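You operate a simulated robot arm through the tools that you are given. There is no shell and no other tool.

You are at the controls of a simulated robot arm. One attempt, no reset.

Task
Set the dusk sensor to 50 lux and 20 minutes, then test it.
Fine: open the sensor lid for the dials and shut it again; switch the sensor on and press the red TEST button once, so that the green garden lamp is lit; leave the mode dial.

It is judged by the outcome, as a careful person would: the job done as asked, and still so three seconds after it is handed in. It fails if anything else is knocked over, pushed out of place, dropped, spilled or broken. A push-on lid holds only when it is set on centred and level and pressed home; a screw cap is set on level and turned clockwise until tight.

Robot
A 6-joint arm with a two-finger parallel gripper, fixed in place. Base frame: the origin is at the foot of the arm, x ahead of it, y to its left, z up. Readings come in m, degrees, newtons and seconds.
With the tool pointing down near the work surface it reaches from about 0.36 to 0.76 m from the base axis. Its first joint turns from -66.0 to 66.0 degrees. Payload 2.45 kg.
Tool frame: the origin (TCP) lies between the finger pads and is the grasp point; the fingertips stand 0.024 m ahead of it; z points along the fingers, y is the line along which they close. Largest opening 0.068 m; finger width 0.017, thickness 0.01; the body of the gripper, 0.04 by 0.07 m, starts 0.041 m behind the TCP.
Orientation is told as [roll, pitch, yaw] about the base's x, y, z axes, in that order, counted from this pose: with the fingers straight down and closing along the base's y, the tool's x points along the base's -x, its y along +y and its z along -z.

Tools
- The arm moves only by the tool move_arm. Its argument "steps" is a list of rows, each an object of numbers (a shift or turn left out is 0, a gripper value left out holds the last): "hand": the closure, from 0 (fully open) to 1 (shut); "tx", "ty", "tz": the shift along the tool's x, y, z in units of 500 mm (1.0 is 500 mm); "wx", "wy", "wz": the turn, a rotation vector about the tool's x, y, z in units of 60 degrees (1.0 is 60 degrees). In form: [{"hand": .., "tx": .., "ty": .., "tz": .., "wx": .., "wy": .., "wz": ..}, ...]. A call has 1 to 20 rows; each row is the pose to reach, as a shift and turn from the pose commanded when the call began, along the tool's axes at that moment. A call with a number of a shift or a turn outside -1 to 1 is refused whole. A row lasts 0.2 s, in which the tool goes at most 0.05 m and 8.6 degrees; a call with a longer step from one row to the next is refused whole, and so is a gripper value outside its range. A pose out of reach is approached as far as the arm can. The call stops where the force on the tool passes 90 N (or 10 N more than at its start, if that is more) or the arm is blocked; 0.2 s more then pass. Each finger travels about 0.108 m/s and halts on what it meets, pressing with about 21 N; the grip force reading is that of the motor and also rises with nothing between the fingers. The clock runs only during rows and for 0.2 s after the last one: add rows that repeat a pose to give the fingers time. The reply holds the time, the measured pose of the TCP, the force on the tool along the base axes, the opening and the grip force, in the units named above and with some noise, with the torque about the TCP (base axes, N m) and any sound that the robot's microphone picked up.
- Cameras (640 x 400 px; columns grow to the right, rows downward): "scene" is fixed at [0.172, 0.4086, 1.4895]; the picture's right is [-0.76, -0.65, 0.00], its down [-0.21, 0.25, -0.95] and it looks along [0.61, -0.72, -0.32] (base axes); focal length 327 px, centre (320, 200). "wrist" rides on the gripper at [0.084, 0.011, -0.075] in the tool frame; the picture's right is [-0.13, 0.99, 0.00], its down [-0.60, -0.08, -0.79] and it looks along [-0.79, -0.10, 0.61] (tool axes); focal length 251 px, centre (320, 200).
- capture(camera): a new picture of that camera. No time passes.
- pixel_to_xyz(camera, pixels): for up to 12 pixels [column, row] of the newest picture of that camera ("zoom" is the newest enlarged one), the place [x, y, z] in the base frame of the surface seen there, good to about 0.002 m. No time passes.
- enlarge(camera, box): a new picture of the part [left, top, right, bottom] of that camera's present view, enlarged. No time passes.
- finish_job(): hands the job in; it is judged then, once.

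Open the gripper and draw the arm clear of the work before you hand the job in, unless the task says otherwise.

The tools are called after ">>>" as name(argument=value, ...) on one line, values as JSON. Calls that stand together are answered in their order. move_arm: Moves the arm, as the interface text tells. Its arguments: {"type":"object","properties":{"steps":{"type":"array"}},"required":["steps"]} The other tools are called the same way: capture (camera) takes a picture; pixel_to_xyz (camera, pixels) gives the place of the surface under pixels of a picture; enlarge (camera, box) takes an enlarged picture of a part of a camera's view; finish_job () hands the job in.

At the start:

```text
time: 0.0
position: [0.3855, -0.2027, 1.3515]
tool_rot: [0.1, 0.0, 0.0]
wrist_force: [-0.2, -0.2, 0.0]
wrist_torque: [0.02, 0.02, 0.01]
finger_gap: 0.0684
finger_force: 0.0
```

scene: 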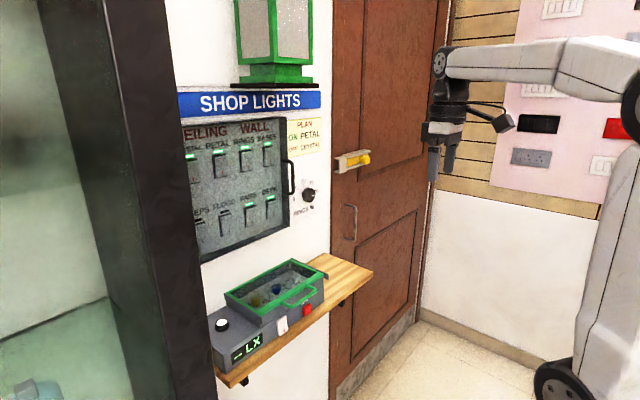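
wrist: 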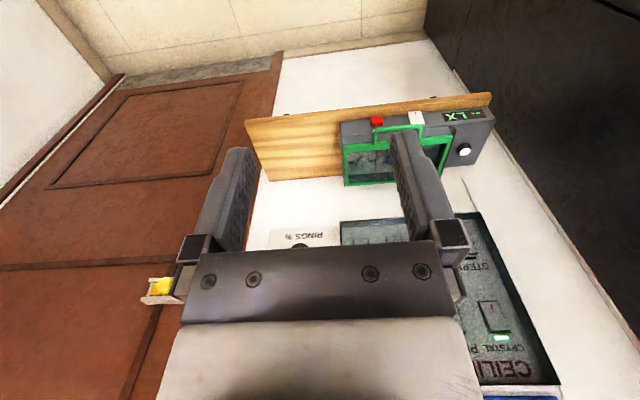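

The scene shows a sensor box on a wooden shelf (around px 210-330, 255-370). I enlarge it for details.

>>> enlarge(camera="scene", box=[200, 240, 380, 390])

>>> enlarge(camera="scene", box=[170, 80, 400, 250])

>>> enlarge(camera="wrist", box=[320, 80, 520, 200])

```text
2.67 times, centred on (290, 315) of scene
```

zoom: 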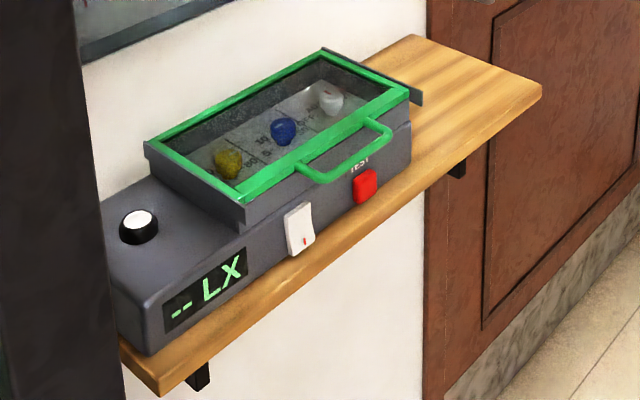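

```text
2.35 times, centred on (285, 165) of scene
```

zoom: 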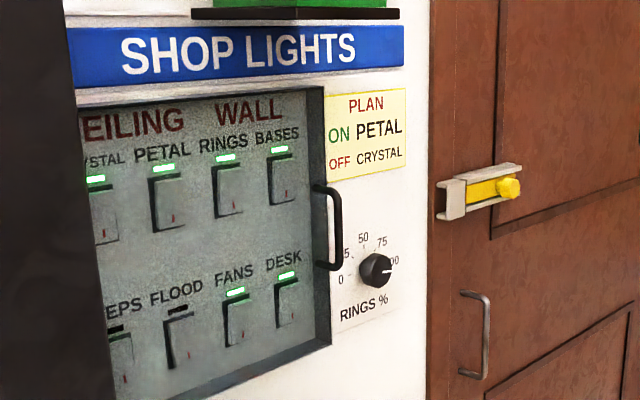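

```text
3.20 times, centred on (420, 140) of wrist
```

zoom: 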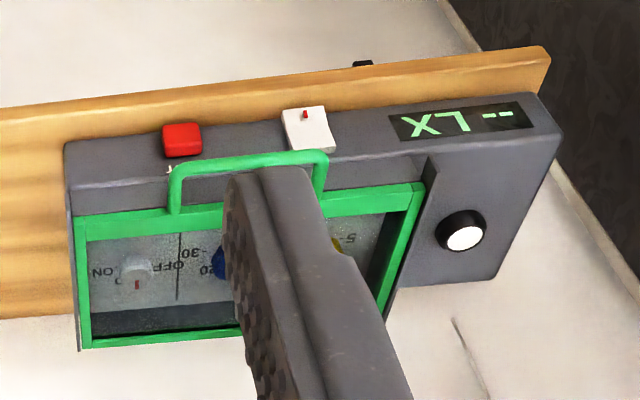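

Zooming on the sensor again to measure its parts.

>>> enlarge(camera="scene", box=[200, 245, 340, 385])

>>> pixel_to_xyz(camera="scene", pixels=[[239, 303], [275, 291], [292, 277], [282, 325], [307, 309], [221, 325], [251, 347], [302, 304], [293, 259], [320, 277], [265, 321], [227, 293]])

>>> pixel_to_xyz(camera="scene", pixels=[[317, 253], [372, 268], [220, 375], [340, 230], [310, 230], [291, 178], [350, 160], [309, 195], [350, 220], [300, 110], [325, 275], [262, 302]])

```text
2.86 times, centred on (270, 315) of scene
```

zoom: 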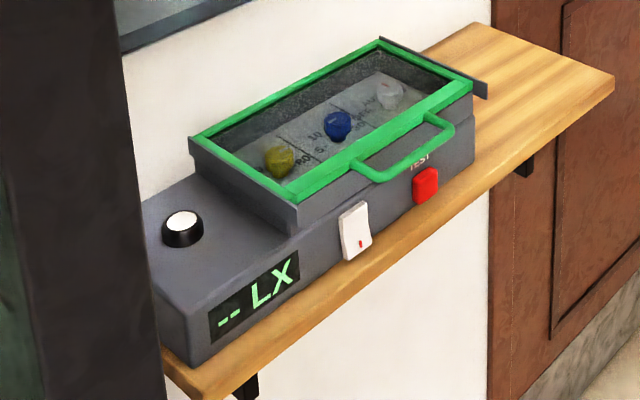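

```text
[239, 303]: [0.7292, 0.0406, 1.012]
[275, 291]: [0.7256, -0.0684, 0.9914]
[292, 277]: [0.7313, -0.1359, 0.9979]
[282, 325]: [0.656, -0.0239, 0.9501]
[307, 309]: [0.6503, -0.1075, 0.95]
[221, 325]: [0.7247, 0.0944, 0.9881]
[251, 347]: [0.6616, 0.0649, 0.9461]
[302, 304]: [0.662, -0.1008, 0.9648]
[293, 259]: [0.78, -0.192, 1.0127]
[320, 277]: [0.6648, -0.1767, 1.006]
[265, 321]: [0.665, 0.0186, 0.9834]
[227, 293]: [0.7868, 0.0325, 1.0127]
```

```text
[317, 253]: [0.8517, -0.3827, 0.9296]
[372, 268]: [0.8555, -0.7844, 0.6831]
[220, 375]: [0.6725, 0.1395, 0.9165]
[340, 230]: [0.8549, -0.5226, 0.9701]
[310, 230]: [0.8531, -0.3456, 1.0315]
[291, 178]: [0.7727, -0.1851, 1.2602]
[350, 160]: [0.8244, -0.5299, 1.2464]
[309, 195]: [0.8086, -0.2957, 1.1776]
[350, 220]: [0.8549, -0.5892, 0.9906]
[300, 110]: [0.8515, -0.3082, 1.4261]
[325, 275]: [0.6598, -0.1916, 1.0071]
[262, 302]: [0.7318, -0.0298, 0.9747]
```

The wall faces -x at x≈0.855; the sensor lid top is at z≈1.012 with the handle at the front. I move nearer to view the dials with the wrist camera.

>>> move_arm(steps=[{"hand": 0, "tx": -0.037, "ty": 0.03, "tz": 0.035}, {"tx": -0.074, "ty": 0.06, "tz": 0.07}, {"tx": -0.111, "ty": 0.09, "tz": 0.105}, {"tx": -0.148, "ty": 0.12, "tz": 0.14}, {"tx": -0.185, "ty": 0.15, "tz": 0.175}, {"tx": -0.222, "ty": 0.18, "tz": 0.21}, {"tx": -0.24, "ty": 0.21, "tz": 0.23}, {"tx": -0.24, "ty": 0.22, "tz": 0.23}])

>>> capture(camera="wrist")

>>> capture(camera="scene")

```text
time: 1.8
position: [0.5061, -0.0918, 1.2364]
tool_rot: [0.1, 0.0, 0.0]
wrist_force: [0.2, 0.3, -0.4]
wrist_torque: [0.0, 0.01, -0.01]
finger_gap: 0.068
finger_force: 0.0
```

```text
taken
```

wrist: 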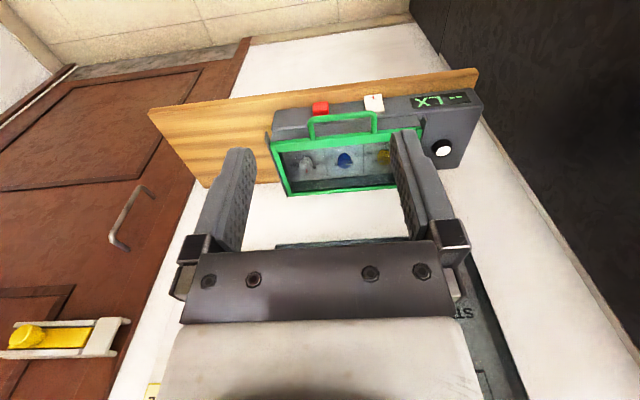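

```text
taken
```

scene: 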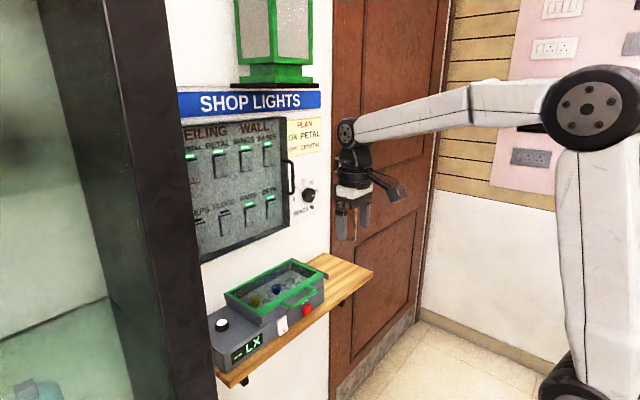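

I zoom the wrist view on the lid area (px 260-490, 80-200).

>>> enlarge(camera="wrist", box=[264, 85, 424, 205])

>>> enlarge(camera="wrist", box=[280, 130, 400, 205])

```text
3.33 times, centred on (344, 145) of wrist
```

zoom: 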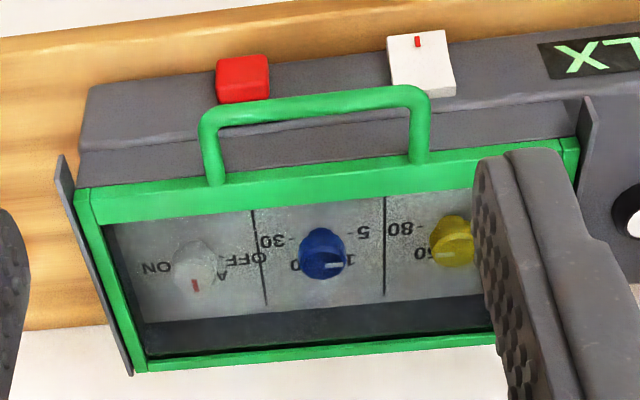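

```text
5.33 times, centred on (340, 168) of wrist
```

zoom: 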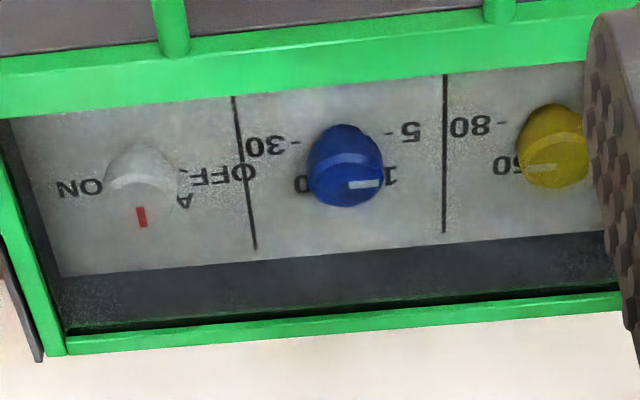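

Measuring the lid frame, panel and dial points in this zoom.

>>> pixel_to_xyz(camera="zoom", pixels=[[30, 85], [580, 25], [60, 345], [500, 310], [60, 240], [200, 260], [420, 215], [170, 110], [140, 180], [345, 165], [550, 150], [350, 260]])

>>> enlarge(camera="wrist", box=[264, 85, 424, 205])

```text
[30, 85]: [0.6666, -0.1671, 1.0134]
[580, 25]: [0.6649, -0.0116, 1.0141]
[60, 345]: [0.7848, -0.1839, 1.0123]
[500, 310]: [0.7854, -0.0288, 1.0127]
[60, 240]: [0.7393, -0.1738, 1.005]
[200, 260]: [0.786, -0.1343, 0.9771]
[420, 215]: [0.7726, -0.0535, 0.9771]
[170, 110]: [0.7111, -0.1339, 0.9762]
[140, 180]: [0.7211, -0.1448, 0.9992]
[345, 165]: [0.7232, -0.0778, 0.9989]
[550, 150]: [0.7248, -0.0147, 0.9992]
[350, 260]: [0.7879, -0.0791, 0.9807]
```

```text
3.33 times, centred on (344, 145) of wrist
```

zoom: 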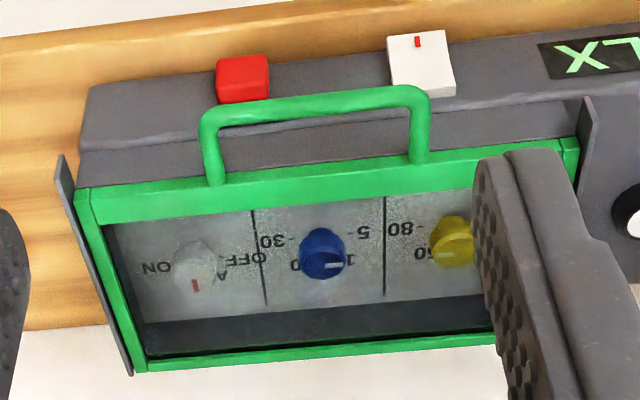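

Measuring handle, cheek plates, button, and rocker positions.

>>> pixel_to_xyz(camera="zoom", pixels=[[315, 101], [420, 150], [212, 165], [62, 165], [125, 360], [590, 105], [580, 165], [245, 75], [243, 95], [420, 65], [417, 42], [635, 215]])

>>> enlarge(camera="scene", box=[270, 245, 350, 325])

>>> enlarge(camera="scene", box=[210, 270, 300, 360])

```text
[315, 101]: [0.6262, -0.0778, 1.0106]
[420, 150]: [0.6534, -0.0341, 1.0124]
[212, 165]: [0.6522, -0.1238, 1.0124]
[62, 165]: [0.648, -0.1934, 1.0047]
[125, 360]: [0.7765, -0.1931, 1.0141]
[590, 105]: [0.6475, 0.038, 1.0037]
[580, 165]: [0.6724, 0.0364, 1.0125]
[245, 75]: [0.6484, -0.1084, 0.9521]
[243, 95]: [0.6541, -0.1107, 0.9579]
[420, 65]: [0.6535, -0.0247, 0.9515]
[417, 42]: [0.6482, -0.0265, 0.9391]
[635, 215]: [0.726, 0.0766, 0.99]
```

```text
5.00 times, centred on (310, 285) of scene
```

zoom: 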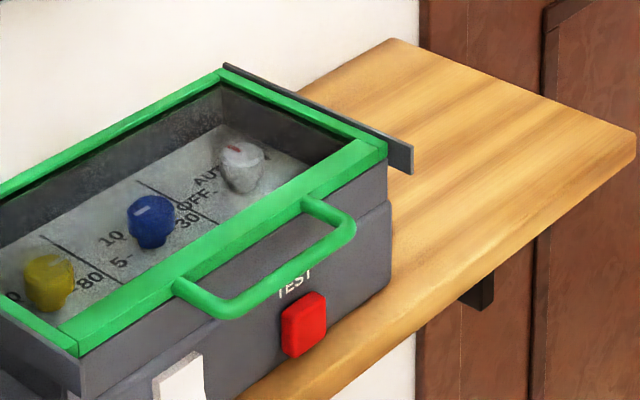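

```text
4.44 times, centred on (255, 315) of scene
```

zoom: 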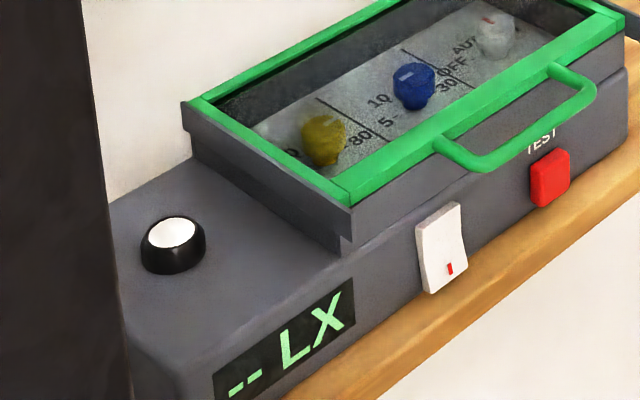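

The lid handle is a horizontal bail at x≈0.626, z≈1.011, y from -0.124 to -0.034. I go above it while turning the gripper 90° so the fingers close along x; first 60° here.

>>> move_arm(steps=[{"tx": -0.03, "ty": 0.0035, "tz": 0.029, "wz": -0.125}, {"tx": -0.06, "ty": 0.007, "tz": 0.058, "wz": -0.25}, {"tx": -0.09, "ty": 0.0105, "tz": 0.087, "wz": -0.375}, {"tx": -0.12, "ty": 0.014, "tz": 0.116, "wz": -0.5}, {"tx": -0.15, "ty": 0.0175, "tz": 0.145, "wz": -0.625}, {"tx": -0.18, "ty": 0.021, "tz": 0.174, "wz": -0.75}, {"tx": -0.21, "ty": 0.0245, "tz": 0.203, "wz": -0.875}, {"tx": -0.24, "ty": 0.028, "tz": 0.232, "wz": -1.0}, {"tx": -0.24, "ty": 0.028, "tz": 0.232, "wz": -1.0}])

>>> move_arm(steps=[{"wz": -0.125, "hand": 0.3}, {"wz": -0.25}, {"wz": -0.375, "hand": 0.5}, {"wz": -0.5}, {"wz": -0.5}])

>>> capture(camera="wrist")

>>> capture(camera="scene")

```text
time: 3.8
position: [0.6256, -0.0788, 1.12]
tool_rot: [0.0, 0.0, 60.1]
wrist_force: [-0.2, -0.5, 0.2]
wrist_torque: [0.0, 0.01, 0.0]
finger_gap: 0.0679
finger_force: 0.0
```

```text
time: 5.0
position: [0.6258, -0.0783, 1.1202]
tool_rot: [0.0, -0.1, 90.2]
wrist_force: [-0.5, -0.8, 0.0]
wrist_torque: [0.0, 0.01, 0.0]
finger_gap: 0.0342
finger_force: 0.1
```

```text
taken
```

wrist: 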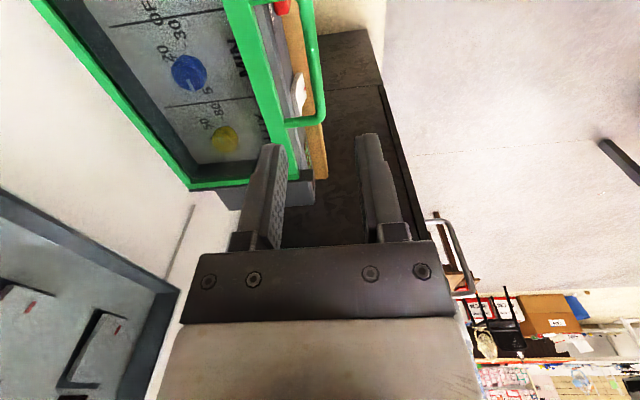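

```text
taken
```

scene: 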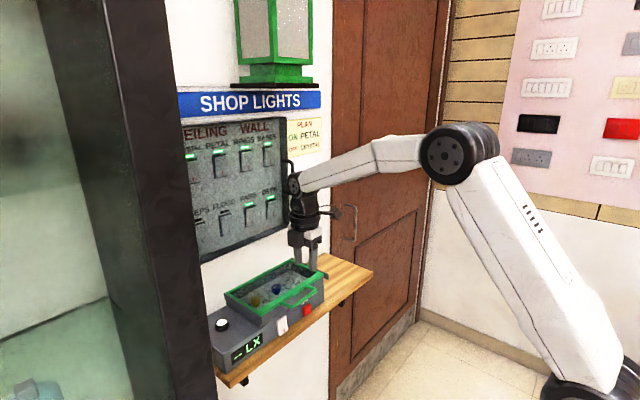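

The wrist camera sees the dials well now at (188,72) and (223,138); I zoom to read them.

>>> enlarge(camera="wrist", box=[130, 0, 290, 190])

>>> enlarge(camera="wrist", box=[140, 40, 260, 110])

>>> enlarge(camera="wrist", box=[230, 0, 340, 150])

```text
2.11 times, centred on (210, 95) of wrist
```

zoom: 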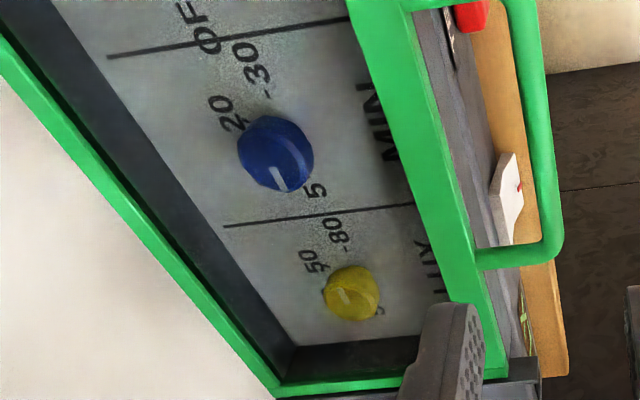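

```text
5.33 times, centred on (200, 75) of wrist
```

zoom: 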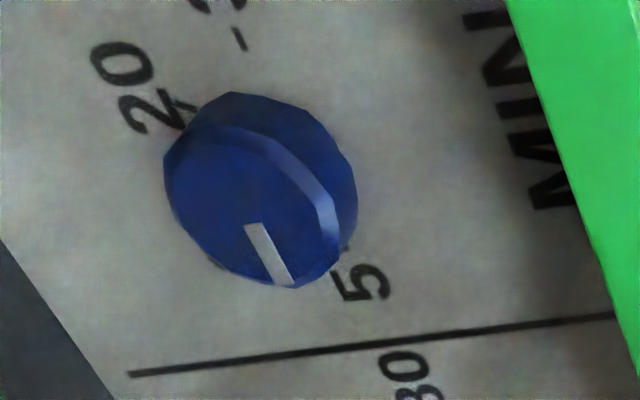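

```text
2.67 times, centred on (285, 75) of wrist
```

zoom: 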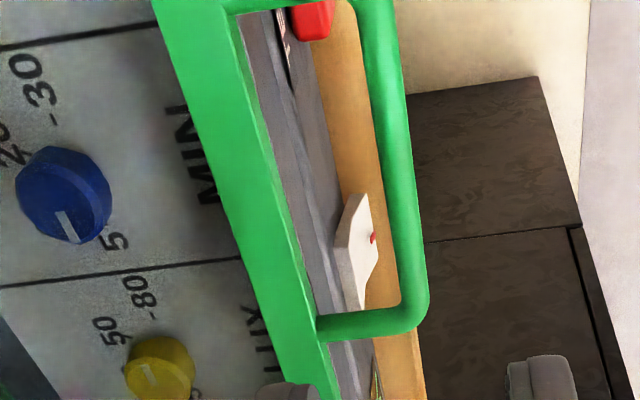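

Measuring the lid's front edge and the bar precisely in this zoom before lowering.

>>> pixel_to_xyz(camera="zoom", pixels=[[395, 180], [380, 100], [405, 220], [270, 200], [250, 120], [235, 60], [305, 320], [215, 200], [420, 300], [355, 240], [375, 240], [290, 180]])

```text
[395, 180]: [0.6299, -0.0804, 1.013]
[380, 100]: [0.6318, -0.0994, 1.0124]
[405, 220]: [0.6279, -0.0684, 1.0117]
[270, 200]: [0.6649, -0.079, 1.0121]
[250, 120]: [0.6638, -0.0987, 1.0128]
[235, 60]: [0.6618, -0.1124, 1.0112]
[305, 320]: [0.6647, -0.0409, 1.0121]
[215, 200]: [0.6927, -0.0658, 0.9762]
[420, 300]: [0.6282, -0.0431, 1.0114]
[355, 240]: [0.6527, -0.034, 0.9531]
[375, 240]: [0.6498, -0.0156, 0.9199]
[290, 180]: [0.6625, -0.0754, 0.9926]
```

Bar centre is x≈0.629, lid edge x≈0.662. I lower with the gap at ~0.03, then close on the bar.

>>> move_arm(steps=[{"hand": 0.55, "ty": -0.006, "tz": 0.05}, {"ty": -0.006, "tz": 0.1}, {"ty": -0.006, "tz": 0.15}, {"ty": -0.006, "tz": 0.19}, {"ty": -0.006, "tz": 0.212}, {"ty": -0.006, "tz": 0.212}])

>>> capture(camera="wrist")

>>> enlarge(camera="scene", box=[220, 200, 380, 340])

```text
time: 6.4
position: [0.6293, -0.0801, 1.0166]
tool_rot: [0.0, 0.0, 89.9]
wrist_force: [-0.2, -0.7, 0.9]
wrist_torque: [0.01, -0.02, 0.02]
finger_gap: 0.0309
finger_force: 0.0
```

```text
taken
```

wrist: 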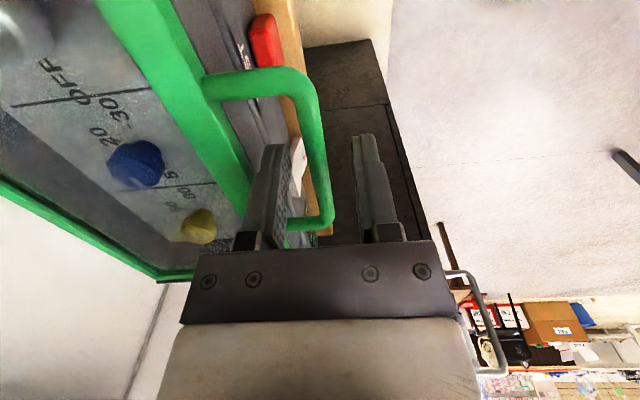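

```text
2.86 times, centred on (300, 270) of scene
```

zoom: 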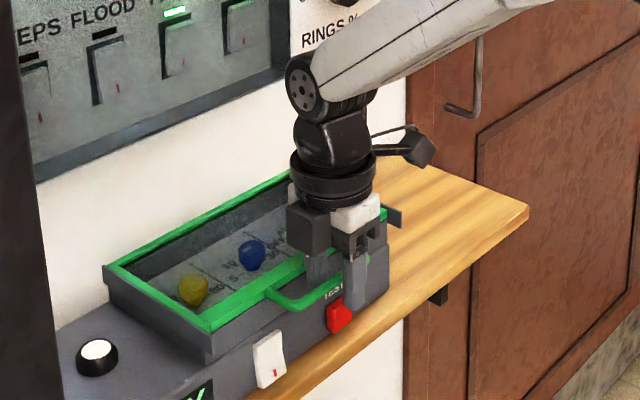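

The fingers straddle the bar. I close the gripper on it.

>>> move_arm(steps=[{"hand": 0.8}, {"hand": 1}, {"hand": 1}, {"hand": 1}])

```text
time: 7.4
position: [0.6298, -0.0796, 1.0168]
tool_rot: [0.0, 0.0, 90.1]
wrist_force: [2.5, -0.9, -2.4]
wrist_torque: [-0.09, -0.02, 0.45]
finger_gap: 0.0087
finger_force: 31.1
```

Bar gripped (gap 8.7 mm). I try a small lift of 6 mm to see whether the lid hinges up.

>>> move_arm(steps=[{"tz": -0.004}, {"tz": -0.008}, {"tz": -0.012}, {"tz": -0.012}])

>>> enlarge(camera="scene", box=[220, 200, 380, 340])

```text
time: 8.4
position: [0.6272, -0.0792, 1.0192]
tool_rot: [0.3, 0.0, 89.9]
wrist_force: [3.1, -2.1, -27.8]
wrist_torque: [0.02, -0.03, 0.5]
finger_gap: 0.0092
finger_force: 30.4
```

```text
2.86 times, centred on (300, 270) of scene
```

zoom: 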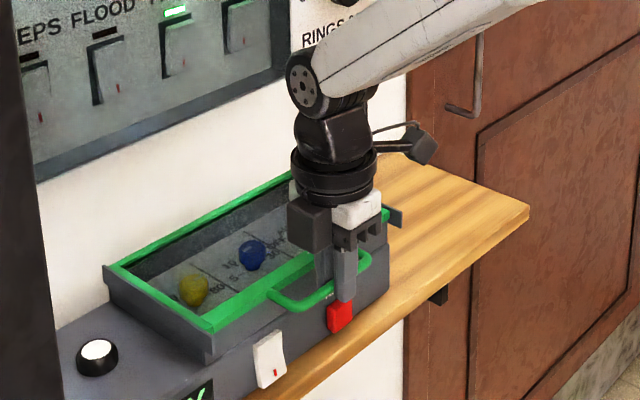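

The lid resists lifting (28 N) but moved slightly toward -x: it's a sliding lid. I drop back and pull it toward -x (tool +y).

>>> move_arm(steps=[{"tz": 0.006}, {"tz": 0.012}, {"tz": 0.012, "ty": 0.01}, {"tz": 0.012, "ty": 0.02}, {"tz": 0.012, "ty": 0.03}, {"tz": 0.012, "ty": 0.03}])

>>> enlarge(camera="scene", box=[220, 200, 380, 340])

```text
time: 9.8
position: [0.6153, -0.0783, 1.0167]
tool_rot: [-0.4, 0.0, 90.0]
wrist_force: [0.2, 3.4, 28.4]
wrist_torque: [0.04, 0.01, 0.51]
finger_gap: 0.0087
finger_force: 31.1
```

```text
2.86 times, centred on (300, 270) of scene
```

zoom: 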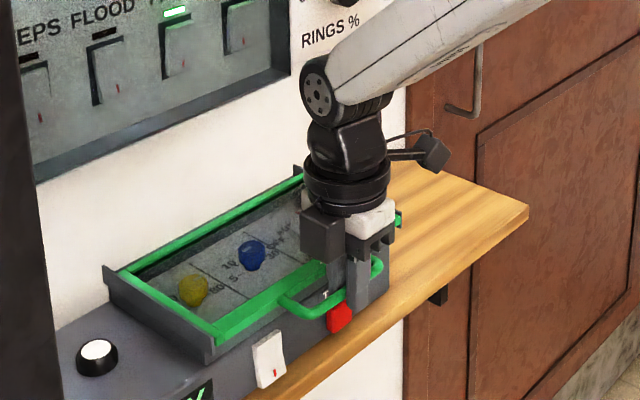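

The lid slides smoothly toward the robot. I relieve the vertical load slightly and pull on.

>>> move_arm(steps=[{"tz": -0.005}, {"tz": -0.005, "ty": 0.015}, {"tz": -0.005, "ty": 0.03}, {"tz": -0.005, "ty": 0.045}, {"tz": -0.005, "ty": 0.06}, {"tz": -0.005, "ty": 0.075}, {"tz": -0.005, "ty": 0.09}, {"tz": -0.005, "ty": 0.105}, {"tz": -0.005, "ty": 0.12}, {"tz": -0.005, "ty": 0.12}])

>>> enlarge(camera="scene", box=[200, 200, 380, 360])

>>> capture(camera="wrist")

```text
time: 12.0
position: [0.5531, -0.0794, 1.0167]
tool_rot: [0.1, 0.0, 89.9]
wrist_force: [0.2, -12.8, 4.6]
wrist_torque: [-0.34, -0.02, 0.47]
finger_gap: 0.0086
finger_force: 30.9
```

```text
2.50 times, centred on (290, 280) of scene
```

zoom: 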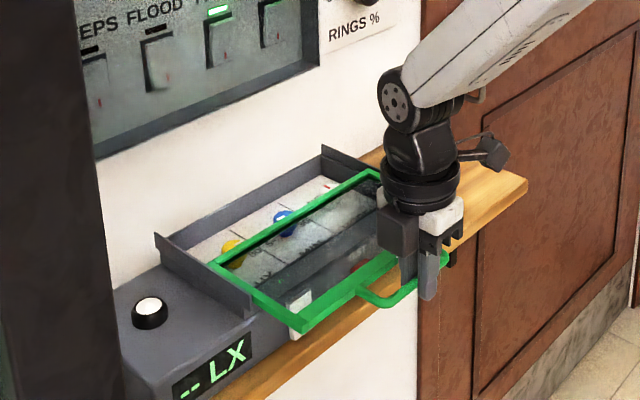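

```text
taken
```

wrist: 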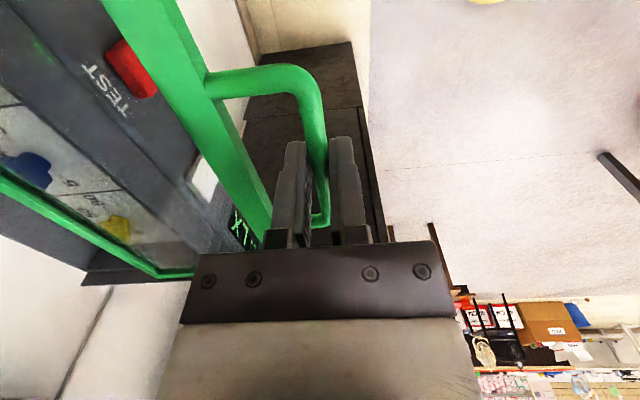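

Lid travelled ~0.077 m; its back edge (x≈0.71) still overlaps the dials. I pull a further 0.03 m gently, watching force.

>>> move_arm(steps=[{"ty": 0.012}, {"ty": 0.024}, {"ty": 0.036}, {"ty": 0.048}, {"ty": 0.06}, {"ty": 0.06}])

>>> enlarge(camera="scene", box=[200, 220, 360, 360])

```text
time: 13.4
position: [0.5231, -0.0797, 1.017]
tool_rot: [0.1, 0.1, 90.1]
wrist_force: [0.1, -14.2, 7.6]
wrist_torque: [0.04, 0.0, 0.5]
finger_gap: 0.0089
finger_force: 30.4
```

```text
2.86 times, centred on (280, 290) of scene
```

zoom: 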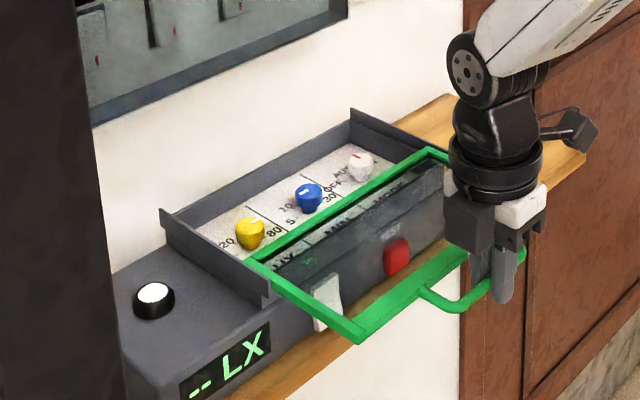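

The lid is out by ~0.107 m and the dials are uncovered. I release the bar and rise.

>>> move_arm(steps=[{"hand": 0.8}, {"hand": 0.6}, {"hand": 0.55}, {"hand": 0.55}, {"tz": -0.05}, {"tz": -0.12}, {"tz": -0.2}, {"tz": -0.28}, {"tz": -0.28}])

>>> capture(camera="wrist")

>>> enlarge(camera="scene", box=[200, 220, 360, 360])

```text
time: 15.4
position: [0.5253, -0.0802, 1.1578]
tool_rot: [0.0, 0.0, 90.0]
wrist_force: [0.6, 0.0, -0.3]
wrist_torque: [-0.01, 0.01, 0.01]
finger_gap: 0.0303
finger_force: 0.1
```

```text
taken
```

wrist: 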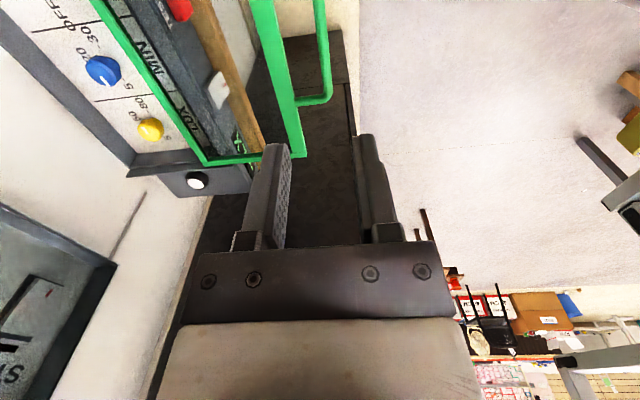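

```text
2.86 times, centred on (280, 290) of scene
```

zoom: 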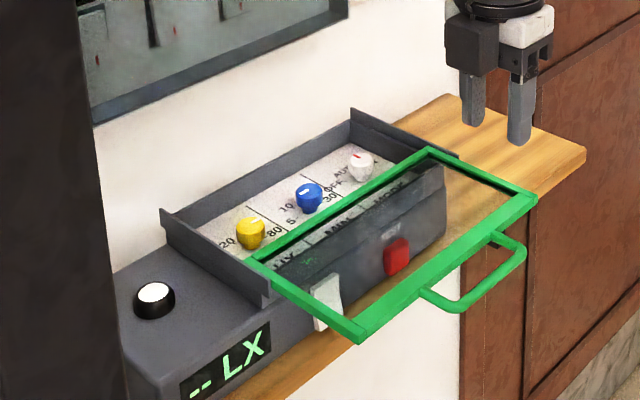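

The lid stays open. I zoom on the dials in the current wrist view (yellow at (150,128), blue at (103,70)).

>>> enlarge(camera="wrist", box=[60, 20, 200, 170])

>>> pixel_to_xyz(camera="wrist", pixels=[[103, 70], [150, 128], [50, 10], [180, 85], [200, 150], [290, 80], [220, 85]])

```text
2.67 times, centred on (130, 95) of wrist
```

zoom: 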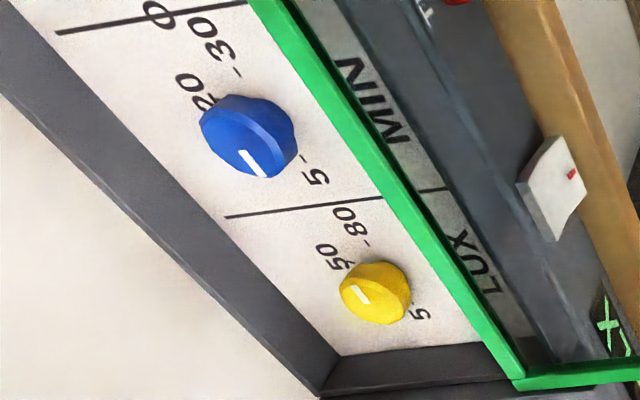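

```text
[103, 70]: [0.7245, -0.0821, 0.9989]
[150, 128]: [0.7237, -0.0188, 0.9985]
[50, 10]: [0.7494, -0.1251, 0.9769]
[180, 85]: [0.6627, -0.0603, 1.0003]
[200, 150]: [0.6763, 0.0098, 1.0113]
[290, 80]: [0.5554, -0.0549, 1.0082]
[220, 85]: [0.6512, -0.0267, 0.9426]
```

I move to a viewpoint more directly above the dials, turning the tool back to yaw 0.

>>> move_arm(steps=[{"ty": -0.04, "tx": -0.007, "tz": -0.025, "wz": 0.125}, {"ty": -0.08, "tx": -0.015, "tz": -0.05, "wz": 0.25}, {"ty": -0.12, "tx": -0.022, "tz": -0.075, "wz": 0.375}, {"ty": -0.16, "tx": -0.03, "tz": -0.1, "wz": 0.5}, {"ty": -0.2, "tx": -0.037, "tz": -0.105, "wz": 0.625}, {"ty": -0.24, "tx": -0.045, "tz": -0.105, "wz": 0.75}, {"ty": -0.28, "tx": -0.052, "tz": -0.105, "wz": 0.875}, {"ty": -0.31, "tx": -0.06, "tz": -0.105, "wz": 1.0}, {"ty": -0.31, "tx": -0.06, "tz": -0.105, "wz": 1.0}])

>>> move_arm(steps=[{"wz": 0.125, "hand": 0.3}, {"wz": 0.25}, {"wz": 0.375}, {"wz": 0.5}, {"wz": 0.5}])

>>> capture(camera="wrist")

>>> capture(camera="scene")

```text
time: 17.4
position: [0.6775, -0.0487, 1.2101]
tool_rot: [0.0, 0.0, 30.0]
wrist_force: [0.1, -1.0, 0.3]
wrist_torque: [0.01, -0.02, 0.01]
finger_gap: 0.0307
finger_force: 0.1
```

```text
time: 18.6
position: [0.679, -0.0489, 1.2105]
tool_rot: [0.0, -0.1, -0.1]
wrist_force: [0.1, -0.2, 0.0]
wrist_torque: [0.05, 0.03, -0.02]
finger_gap: 0.0476
finger_force: 0.1
```

```text
taken
```

wrist: 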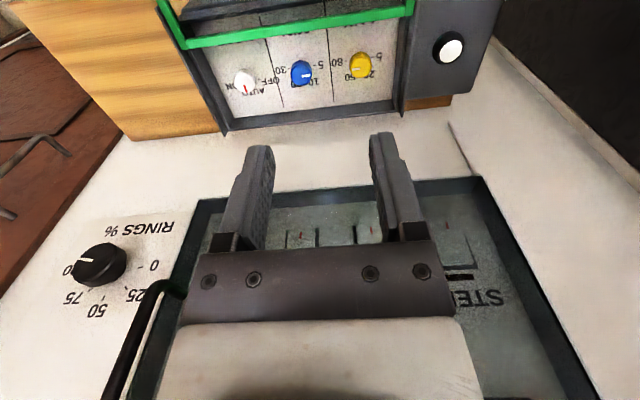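

```text
taken
```

scene: 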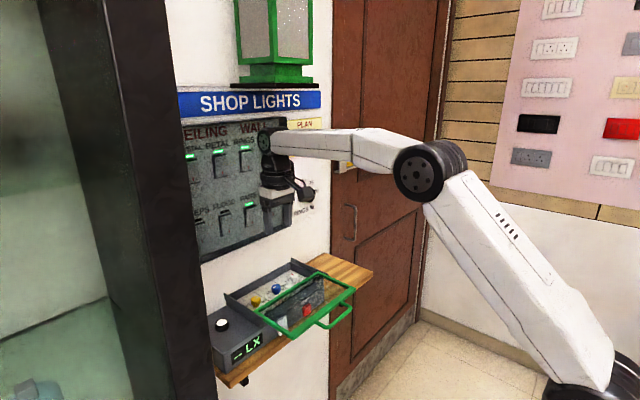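

Now a closer look at each dial from this near-top view.

>>> enlarge(camera="wrist", box=[225, 40, 325, 115])

>>> enlarge(camera="wrist", box=[270, 40, 390, 115])

>>> pixel_to_xyz(camera="zoom", pixels=[[165, 180], [480, 140], [170, 200], [470, 165], [330, 200], [40, 60], [600, 380]])

```text
5.33 times, centred on (275, 78) of wrist
```

zoom: 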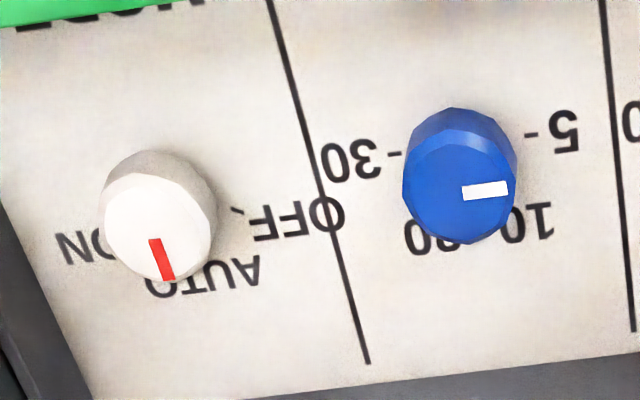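

```text
5.33 times, centred on (330, 78) of wrist
```

zoom: 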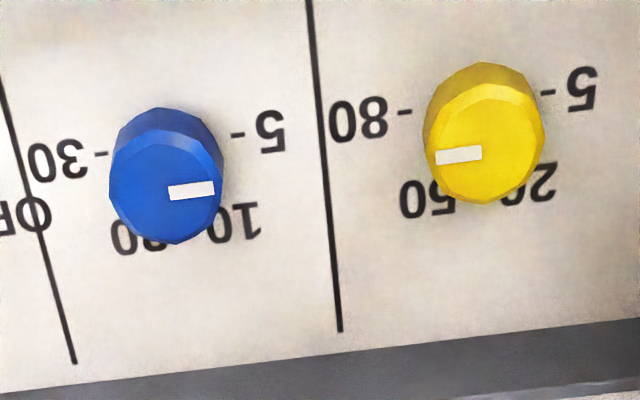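

```text
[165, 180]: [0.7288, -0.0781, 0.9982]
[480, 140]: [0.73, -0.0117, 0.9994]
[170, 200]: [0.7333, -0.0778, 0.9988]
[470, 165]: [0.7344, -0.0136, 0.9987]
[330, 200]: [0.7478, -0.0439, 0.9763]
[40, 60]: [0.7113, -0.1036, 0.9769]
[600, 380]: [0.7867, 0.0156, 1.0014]
```

Blue's mark points +y (toward 5) and yellow's points -y (toward 80). I measure the ticks and labels to get the scale angles.

>>> pixel_to_xyz(camera="zoom", pixels=[[237, 135], [101, 154], [238, 222], [130, 238], [270, 130], [60, 160], [405, 112], [548, 92], [528, 185], [425, 200], [580, 88], [358, 120]])

>>> enlarge(camera="wrist", box=[280, 55, 330, 95])

>>> enlarge(camera="wrist", box=[335, 45, 385, 85])

```text
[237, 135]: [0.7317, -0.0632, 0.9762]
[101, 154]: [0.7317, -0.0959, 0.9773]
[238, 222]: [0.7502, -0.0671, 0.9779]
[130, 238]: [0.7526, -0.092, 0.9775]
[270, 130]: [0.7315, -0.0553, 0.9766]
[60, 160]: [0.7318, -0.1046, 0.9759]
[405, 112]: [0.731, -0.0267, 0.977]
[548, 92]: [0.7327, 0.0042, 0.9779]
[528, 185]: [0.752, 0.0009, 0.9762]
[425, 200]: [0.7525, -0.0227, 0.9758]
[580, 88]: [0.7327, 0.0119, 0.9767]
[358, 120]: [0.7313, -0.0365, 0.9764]
```

```text
10.00 times, centred on (305, 75) of wrist
```

zoom: 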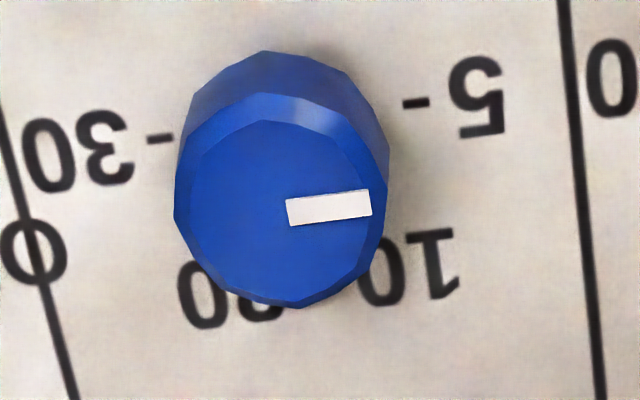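

```text
10.00 times, centred on (360, 65) of wrist
```

zoom: 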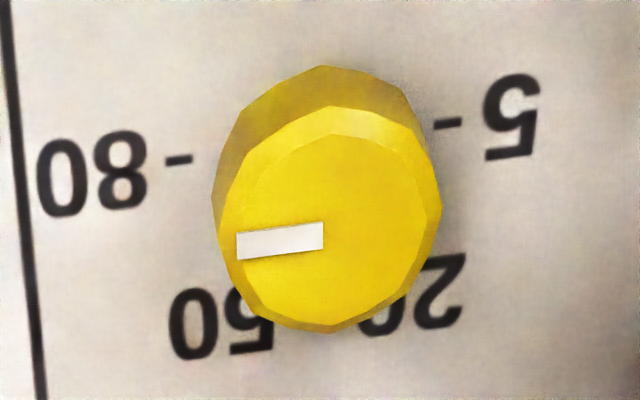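

Geometry: yellow centre (0.731,-0.0113), blue centre (0.731,-0.0796); tick angles ±90°, ±30° about the wall direction. Yellow (80→50) needs 60° counter-clockwise, blue (5→20) 120° clockwise. I move above the yellow dial.

>>> move_arm(steps=[{"hand": 0.3, "tx": -0.02, "ty": 0.015, "tz": 0.06}, {"tx": -0.042, "ty": 0.03, "tz": 0.12}, {"tx": -0.063, "ty": 0.045, "tz": 0.18}, {"tx": -0.084, "ty": 0.06, "tz": 0.24}, {"tx": -0.104, "ty": 0.0752, "tz": 0.3}, {"tx": -0.104, "ty": 0.0752, "tz": 0.3}])

>>> capture(camera="wrist")

>>> enlarge(camera="scene", box=[200, 220, 360, 360])

```text
time: 20.0
position: [0.7313, -0.0113, 1.0604]
tool_rot: [0.0, 0.0, 0.0]
wrist_force: [0.3, -0.1, 0.1]
wrist_torque: [0.03, 0.0, 0.05]
finger_gap: 0.0477
finger_force: 0.1
```

```text
taken
```

wrist: 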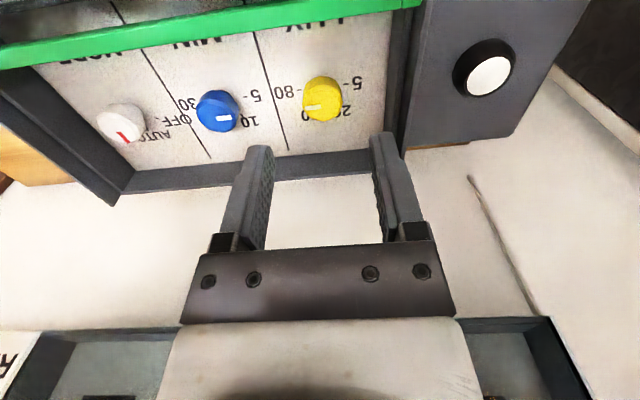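

```text
2.86 times, centred on (280, 290) of scene
```

zoom: 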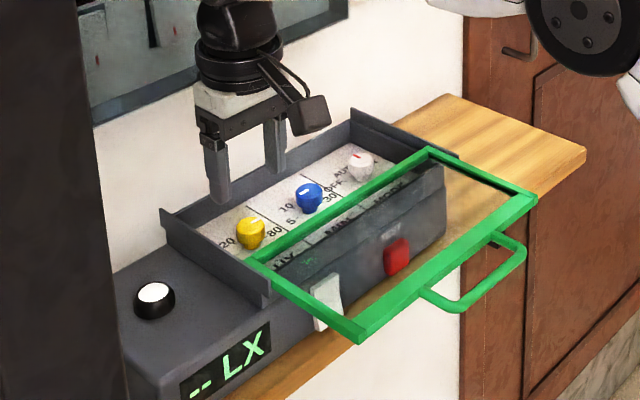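

The fingers are over the yellow dial. I confirm the knob top centres before lowering.

>>> enlarge(camera="wrist", box=[180, 50, 380, 150])

>>> pixel_to_xyz(camera="wrist", pixels=[[305, 101], [340, 97], [324, 118], [324, 86], [200, 115], [233, 110], [219, 128], [217, 100], [390, 120], [270, 158]])

```text
3.20 times, centred on (280, 100) of wrist
```

zoom: 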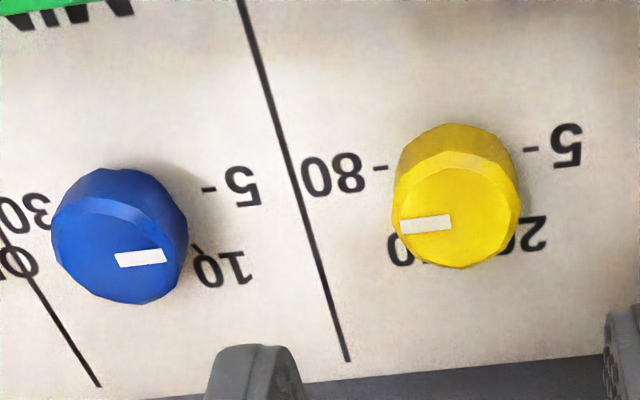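

```text
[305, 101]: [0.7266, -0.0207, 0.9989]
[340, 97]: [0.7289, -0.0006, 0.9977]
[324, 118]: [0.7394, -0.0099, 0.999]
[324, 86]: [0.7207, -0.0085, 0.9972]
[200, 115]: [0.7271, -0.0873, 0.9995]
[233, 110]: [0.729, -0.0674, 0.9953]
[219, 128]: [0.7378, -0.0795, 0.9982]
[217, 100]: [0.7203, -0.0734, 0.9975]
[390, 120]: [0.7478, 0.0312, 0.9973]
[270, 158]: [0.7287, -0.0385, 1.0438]
```

Yellow centre ≈(0.730,-0.0107), confirmed. I lower to z=1.007 (tips 6 mm above the panel).

>>> move_arm(steps=[{"tx": 0.002, "tz": 0.04}, {"tx": 0.002, "tz": 0.08}, {"tx": 0.002, "tz": 0.107}, {"tx": 0.002, "tz": 0.107}, {"tx": 0.002, "tz": 0.107, "hand": 0.5}, {"tx": 0.002, "tz": 0.107, "hand": 0.7}, {"tx": 0.002, "tz": 0.107, "hand": 1}, {"tx": 0.002, "tz": 0.107, "hand": 1}, {"tx": 0.002, "tz": 0.107, "hand": 1}])

```text
time: 22.0
position: [0.7296, -0.0103, 1.0061]
tool_rot: [0.0, 0.0, 0.1]
wrist_force: [-0.7, 12.6, -3.4]
wrist_torque: [0.19, -0.23, 0.06]
finger_gap: 0.0247
finger_force: 40.1
```

Gripped (gap 24.7 mm). Now I turn 60° counter-clockwise (yaw +60) with a 1 mm recentring.

>>> move_arm(steps=[{"ty": 0.002, "wz": -0.1}, {"ty": 0.002, "wz": -0.2}, {"ty": 0.002, "wz": -0.3}, {"ty": 0.002, "wz": -0.4}, {"ty": 0.002, "wz": -0.5}, {"ty": 0.002, "wz": -0.6}, {"ty": 0.002, "wz": -0.7}, {"ty": 0.002, "wz": -0.8}, {"ty": 0.002, "wz": -0.9}, {"ty": 0.002, "wz": -1.0}, {"ty": 0.002, "wz": -1.0}, {"ty": 0.002, "wz": -1.0}])

>>> capture(camera="wrist")

>>> enlarge(camera="scene", box=[200, 220, 360, 360])

```text
time: 24.6
position: [0.7295, -0.0135, 1.0051]
tool_rot: [0.0, 0.1, 59.9]
wrist_force: [3.7, -19.9, -10.6]
wrist_torque: [0.13, -0.34, -0.04]
finger_gap: 0.0249
finger_force: 40.5
```

```text
taken
```

wrist: 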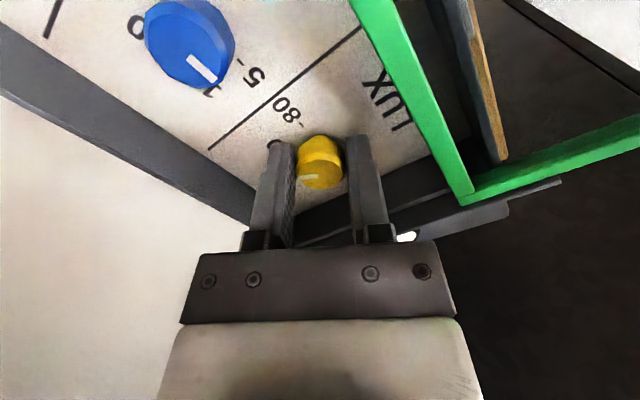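

```text
2.86 times, centred on (280, 290) of scene
```

zoom: 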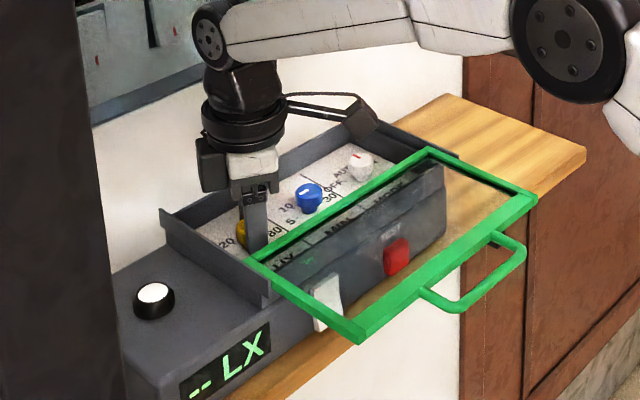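

The dial turned with the gripper. I release and rise to check.

>>> move_arm(steps=[{"hand": 0.5}, {"hand": 0.35}, {"hand": 0.35}, {"tz": -0.05}, {"tz": -0.1}, {"tz": -0.16}, {"tz": -0.2}, {"tz": -0.2}])

>>> capture(camera="wrist")

>>> enlarge(camera="scene", box=[220, 270, 300, 330])

```text
time: 26.4
position: [0.7295, -0.0092, 1.1077]
tool_rot: [0.0, 0.0, 60.0]
wrist_force: [-0.4, -0.6, 0.2]
wrist_torque: [0.03, 0.01, -0.01]
finger_gap: 0.0443
finger_force: 0.1
```

```text
taken
```

wrist: 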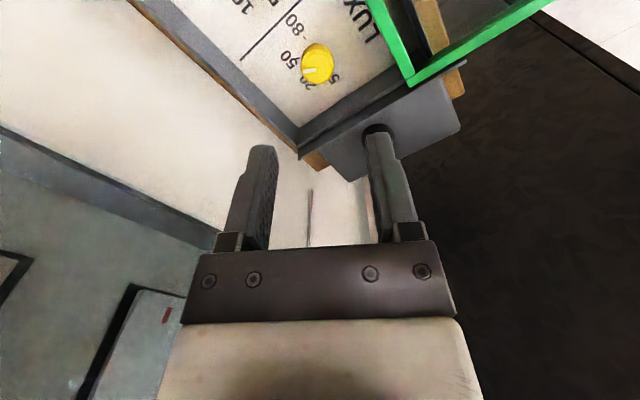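

```text
6.67 times, centred on (260, 300) of scene
```

zoom: 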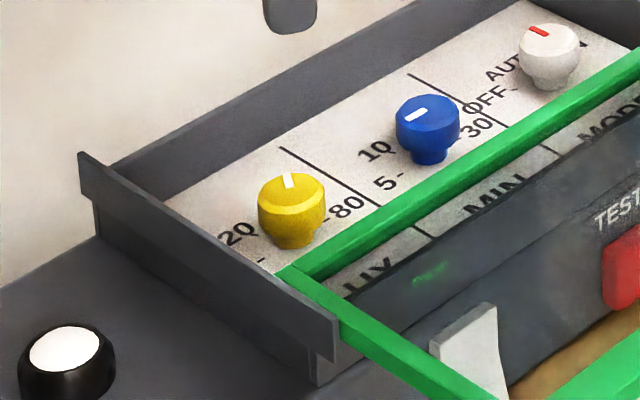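

Yellow's mark now seems to point at 50; I zoom to check the angle.

>>> enlarge(camera="wrist", box=[277, 30, 357, 100])

>>> pixel_to_xyz(camera="zoom", pixels=[[230, 270], [325, 300], [310, 260], [80, 190], [440, 330], [130, 170], [90, 320], [240, 70], [130, 40]])

```text
5.71 times, centred on (317, 65) of wrist
```

zoom: 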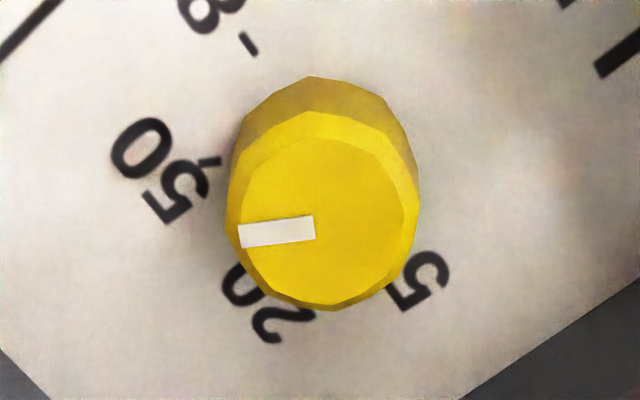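

```text
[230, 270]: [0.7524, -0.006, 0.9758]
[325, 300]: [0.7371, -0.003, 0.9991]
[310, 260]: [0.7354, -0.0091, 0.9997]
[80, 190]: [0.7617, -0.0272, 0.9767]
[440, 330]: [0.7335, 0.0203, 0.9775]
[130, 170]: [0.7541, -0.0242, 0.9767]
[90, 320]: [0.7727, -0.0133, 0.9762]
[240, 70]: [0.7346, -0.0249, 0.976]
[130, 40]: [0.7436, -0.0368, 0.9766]
```

I measure the mark's two ends and the 50 tick.

>>> pixel_to_xyz(camera="zoom", pixels=[[245, 236], [312, 229], [255, 235], [300, 230], [209, 161], [249, 43], [236, 195], [415, 200], [325, 135], [325, 305]])

```text
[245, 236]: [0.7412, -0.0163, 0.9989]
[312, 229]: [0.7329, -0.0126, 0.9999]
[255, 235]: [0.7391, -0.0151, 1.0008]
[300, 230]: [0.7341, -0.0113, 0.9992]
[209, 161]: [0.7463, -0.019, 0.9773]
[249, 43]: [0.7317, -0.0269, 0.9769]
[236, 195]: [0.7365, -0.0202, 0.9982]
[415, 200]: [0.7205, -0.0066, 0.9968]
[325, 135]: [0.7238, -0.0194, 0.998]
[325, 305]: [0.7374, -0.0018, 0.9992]
```

Yellow's mark is at ≈30°, on the 50 tick. Now I move over the blue dial at (0.730,-0.0787) keeping yaw 60.

>>> move_arm(steps=[{"hand": 0.3, "tx": 0.04, "ty": -0.0235, "tz": 0.0}, {"tx": 0.08, "ty": -0.047, "tz": 0.03}, {"tx": 0.12, "ty": -0.0704, "tz": 0.07}, {"tx": 0.12, "ty": -0.0704, "tz": 0.1}, {"tx": 0.12, "ty": -0.0704, "tz": 0.1}])

>>> capture(camera="wrist")

>>> enlarge(camera="scene", box=[200, 220, 360, 360])

```text
time: 27.6
position: [0.7311, -0.0806, 1.056]
tool_rot: [0.0, 0.0, 60.0]
wrist_force: [1.1, -0.8, 0.3]
wrist_torque: [0.01, -0.01, 0.0]
finger_gap: 0.0476
finger_force: 0.0
```

```text
taken
```

wrist: 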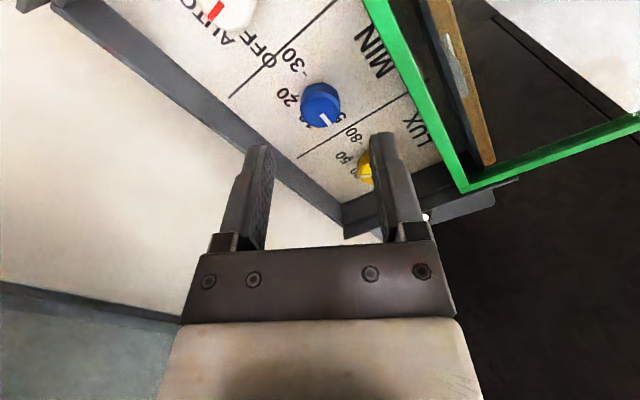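

```text
2.86 times, centred on (280, 290) of scene
```

zoom: 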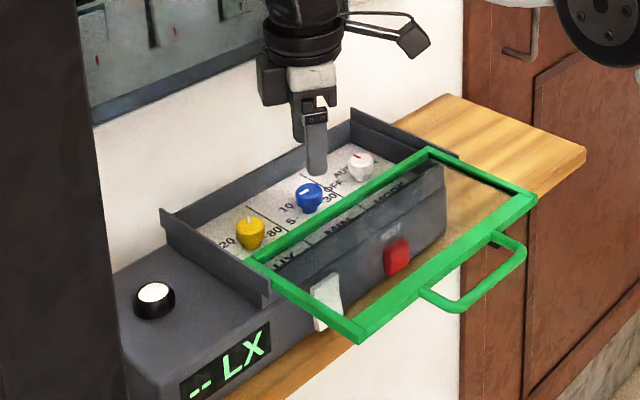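

Nearly centred; I nudge +1.5 mm in y, lower and close.

>>> move_arm(steps=[{"tx": -0.0026, "ty": 0.0025, "tz": 0.04}, {"tx": -0.0026, "ty": 0.0025, "tz": 0.08}, {"tx": -0.0026, "ty": 0.0025, "tz": 0.098}, {"tx": -0.0026, "ty": 0.0025, "tz": 0.098}, {"tx": -0.0026, "ty": 0.0025, "tz": 0.098, "hand": 0.5}, {"tx": -0.0026, "ty": 0.0025, "tz": 0.098, "hand": 0.7}, {"tx": -0.0026, "ty": 0.0025, "tz": 0.098, "hand": 1}, {"tx": -0.0026, "ty": 0.0025, "tz": 0.098, "hand": 1}, {"tx": -0.0026, "ty": 0.0025, "tz": 0.098, "hand": 1}])

```text
time: 29.6
position: [0.7318, -0.0797, 1.0064]
tool_rot: [-0.1, 0.0, 59.8]
wrist_force: [11.0, -10.0, -5.8]
wrist_torque: [-0.04, -0.22, -0.03]
finger_gap: 0.0232
finger_force: 39.2
```

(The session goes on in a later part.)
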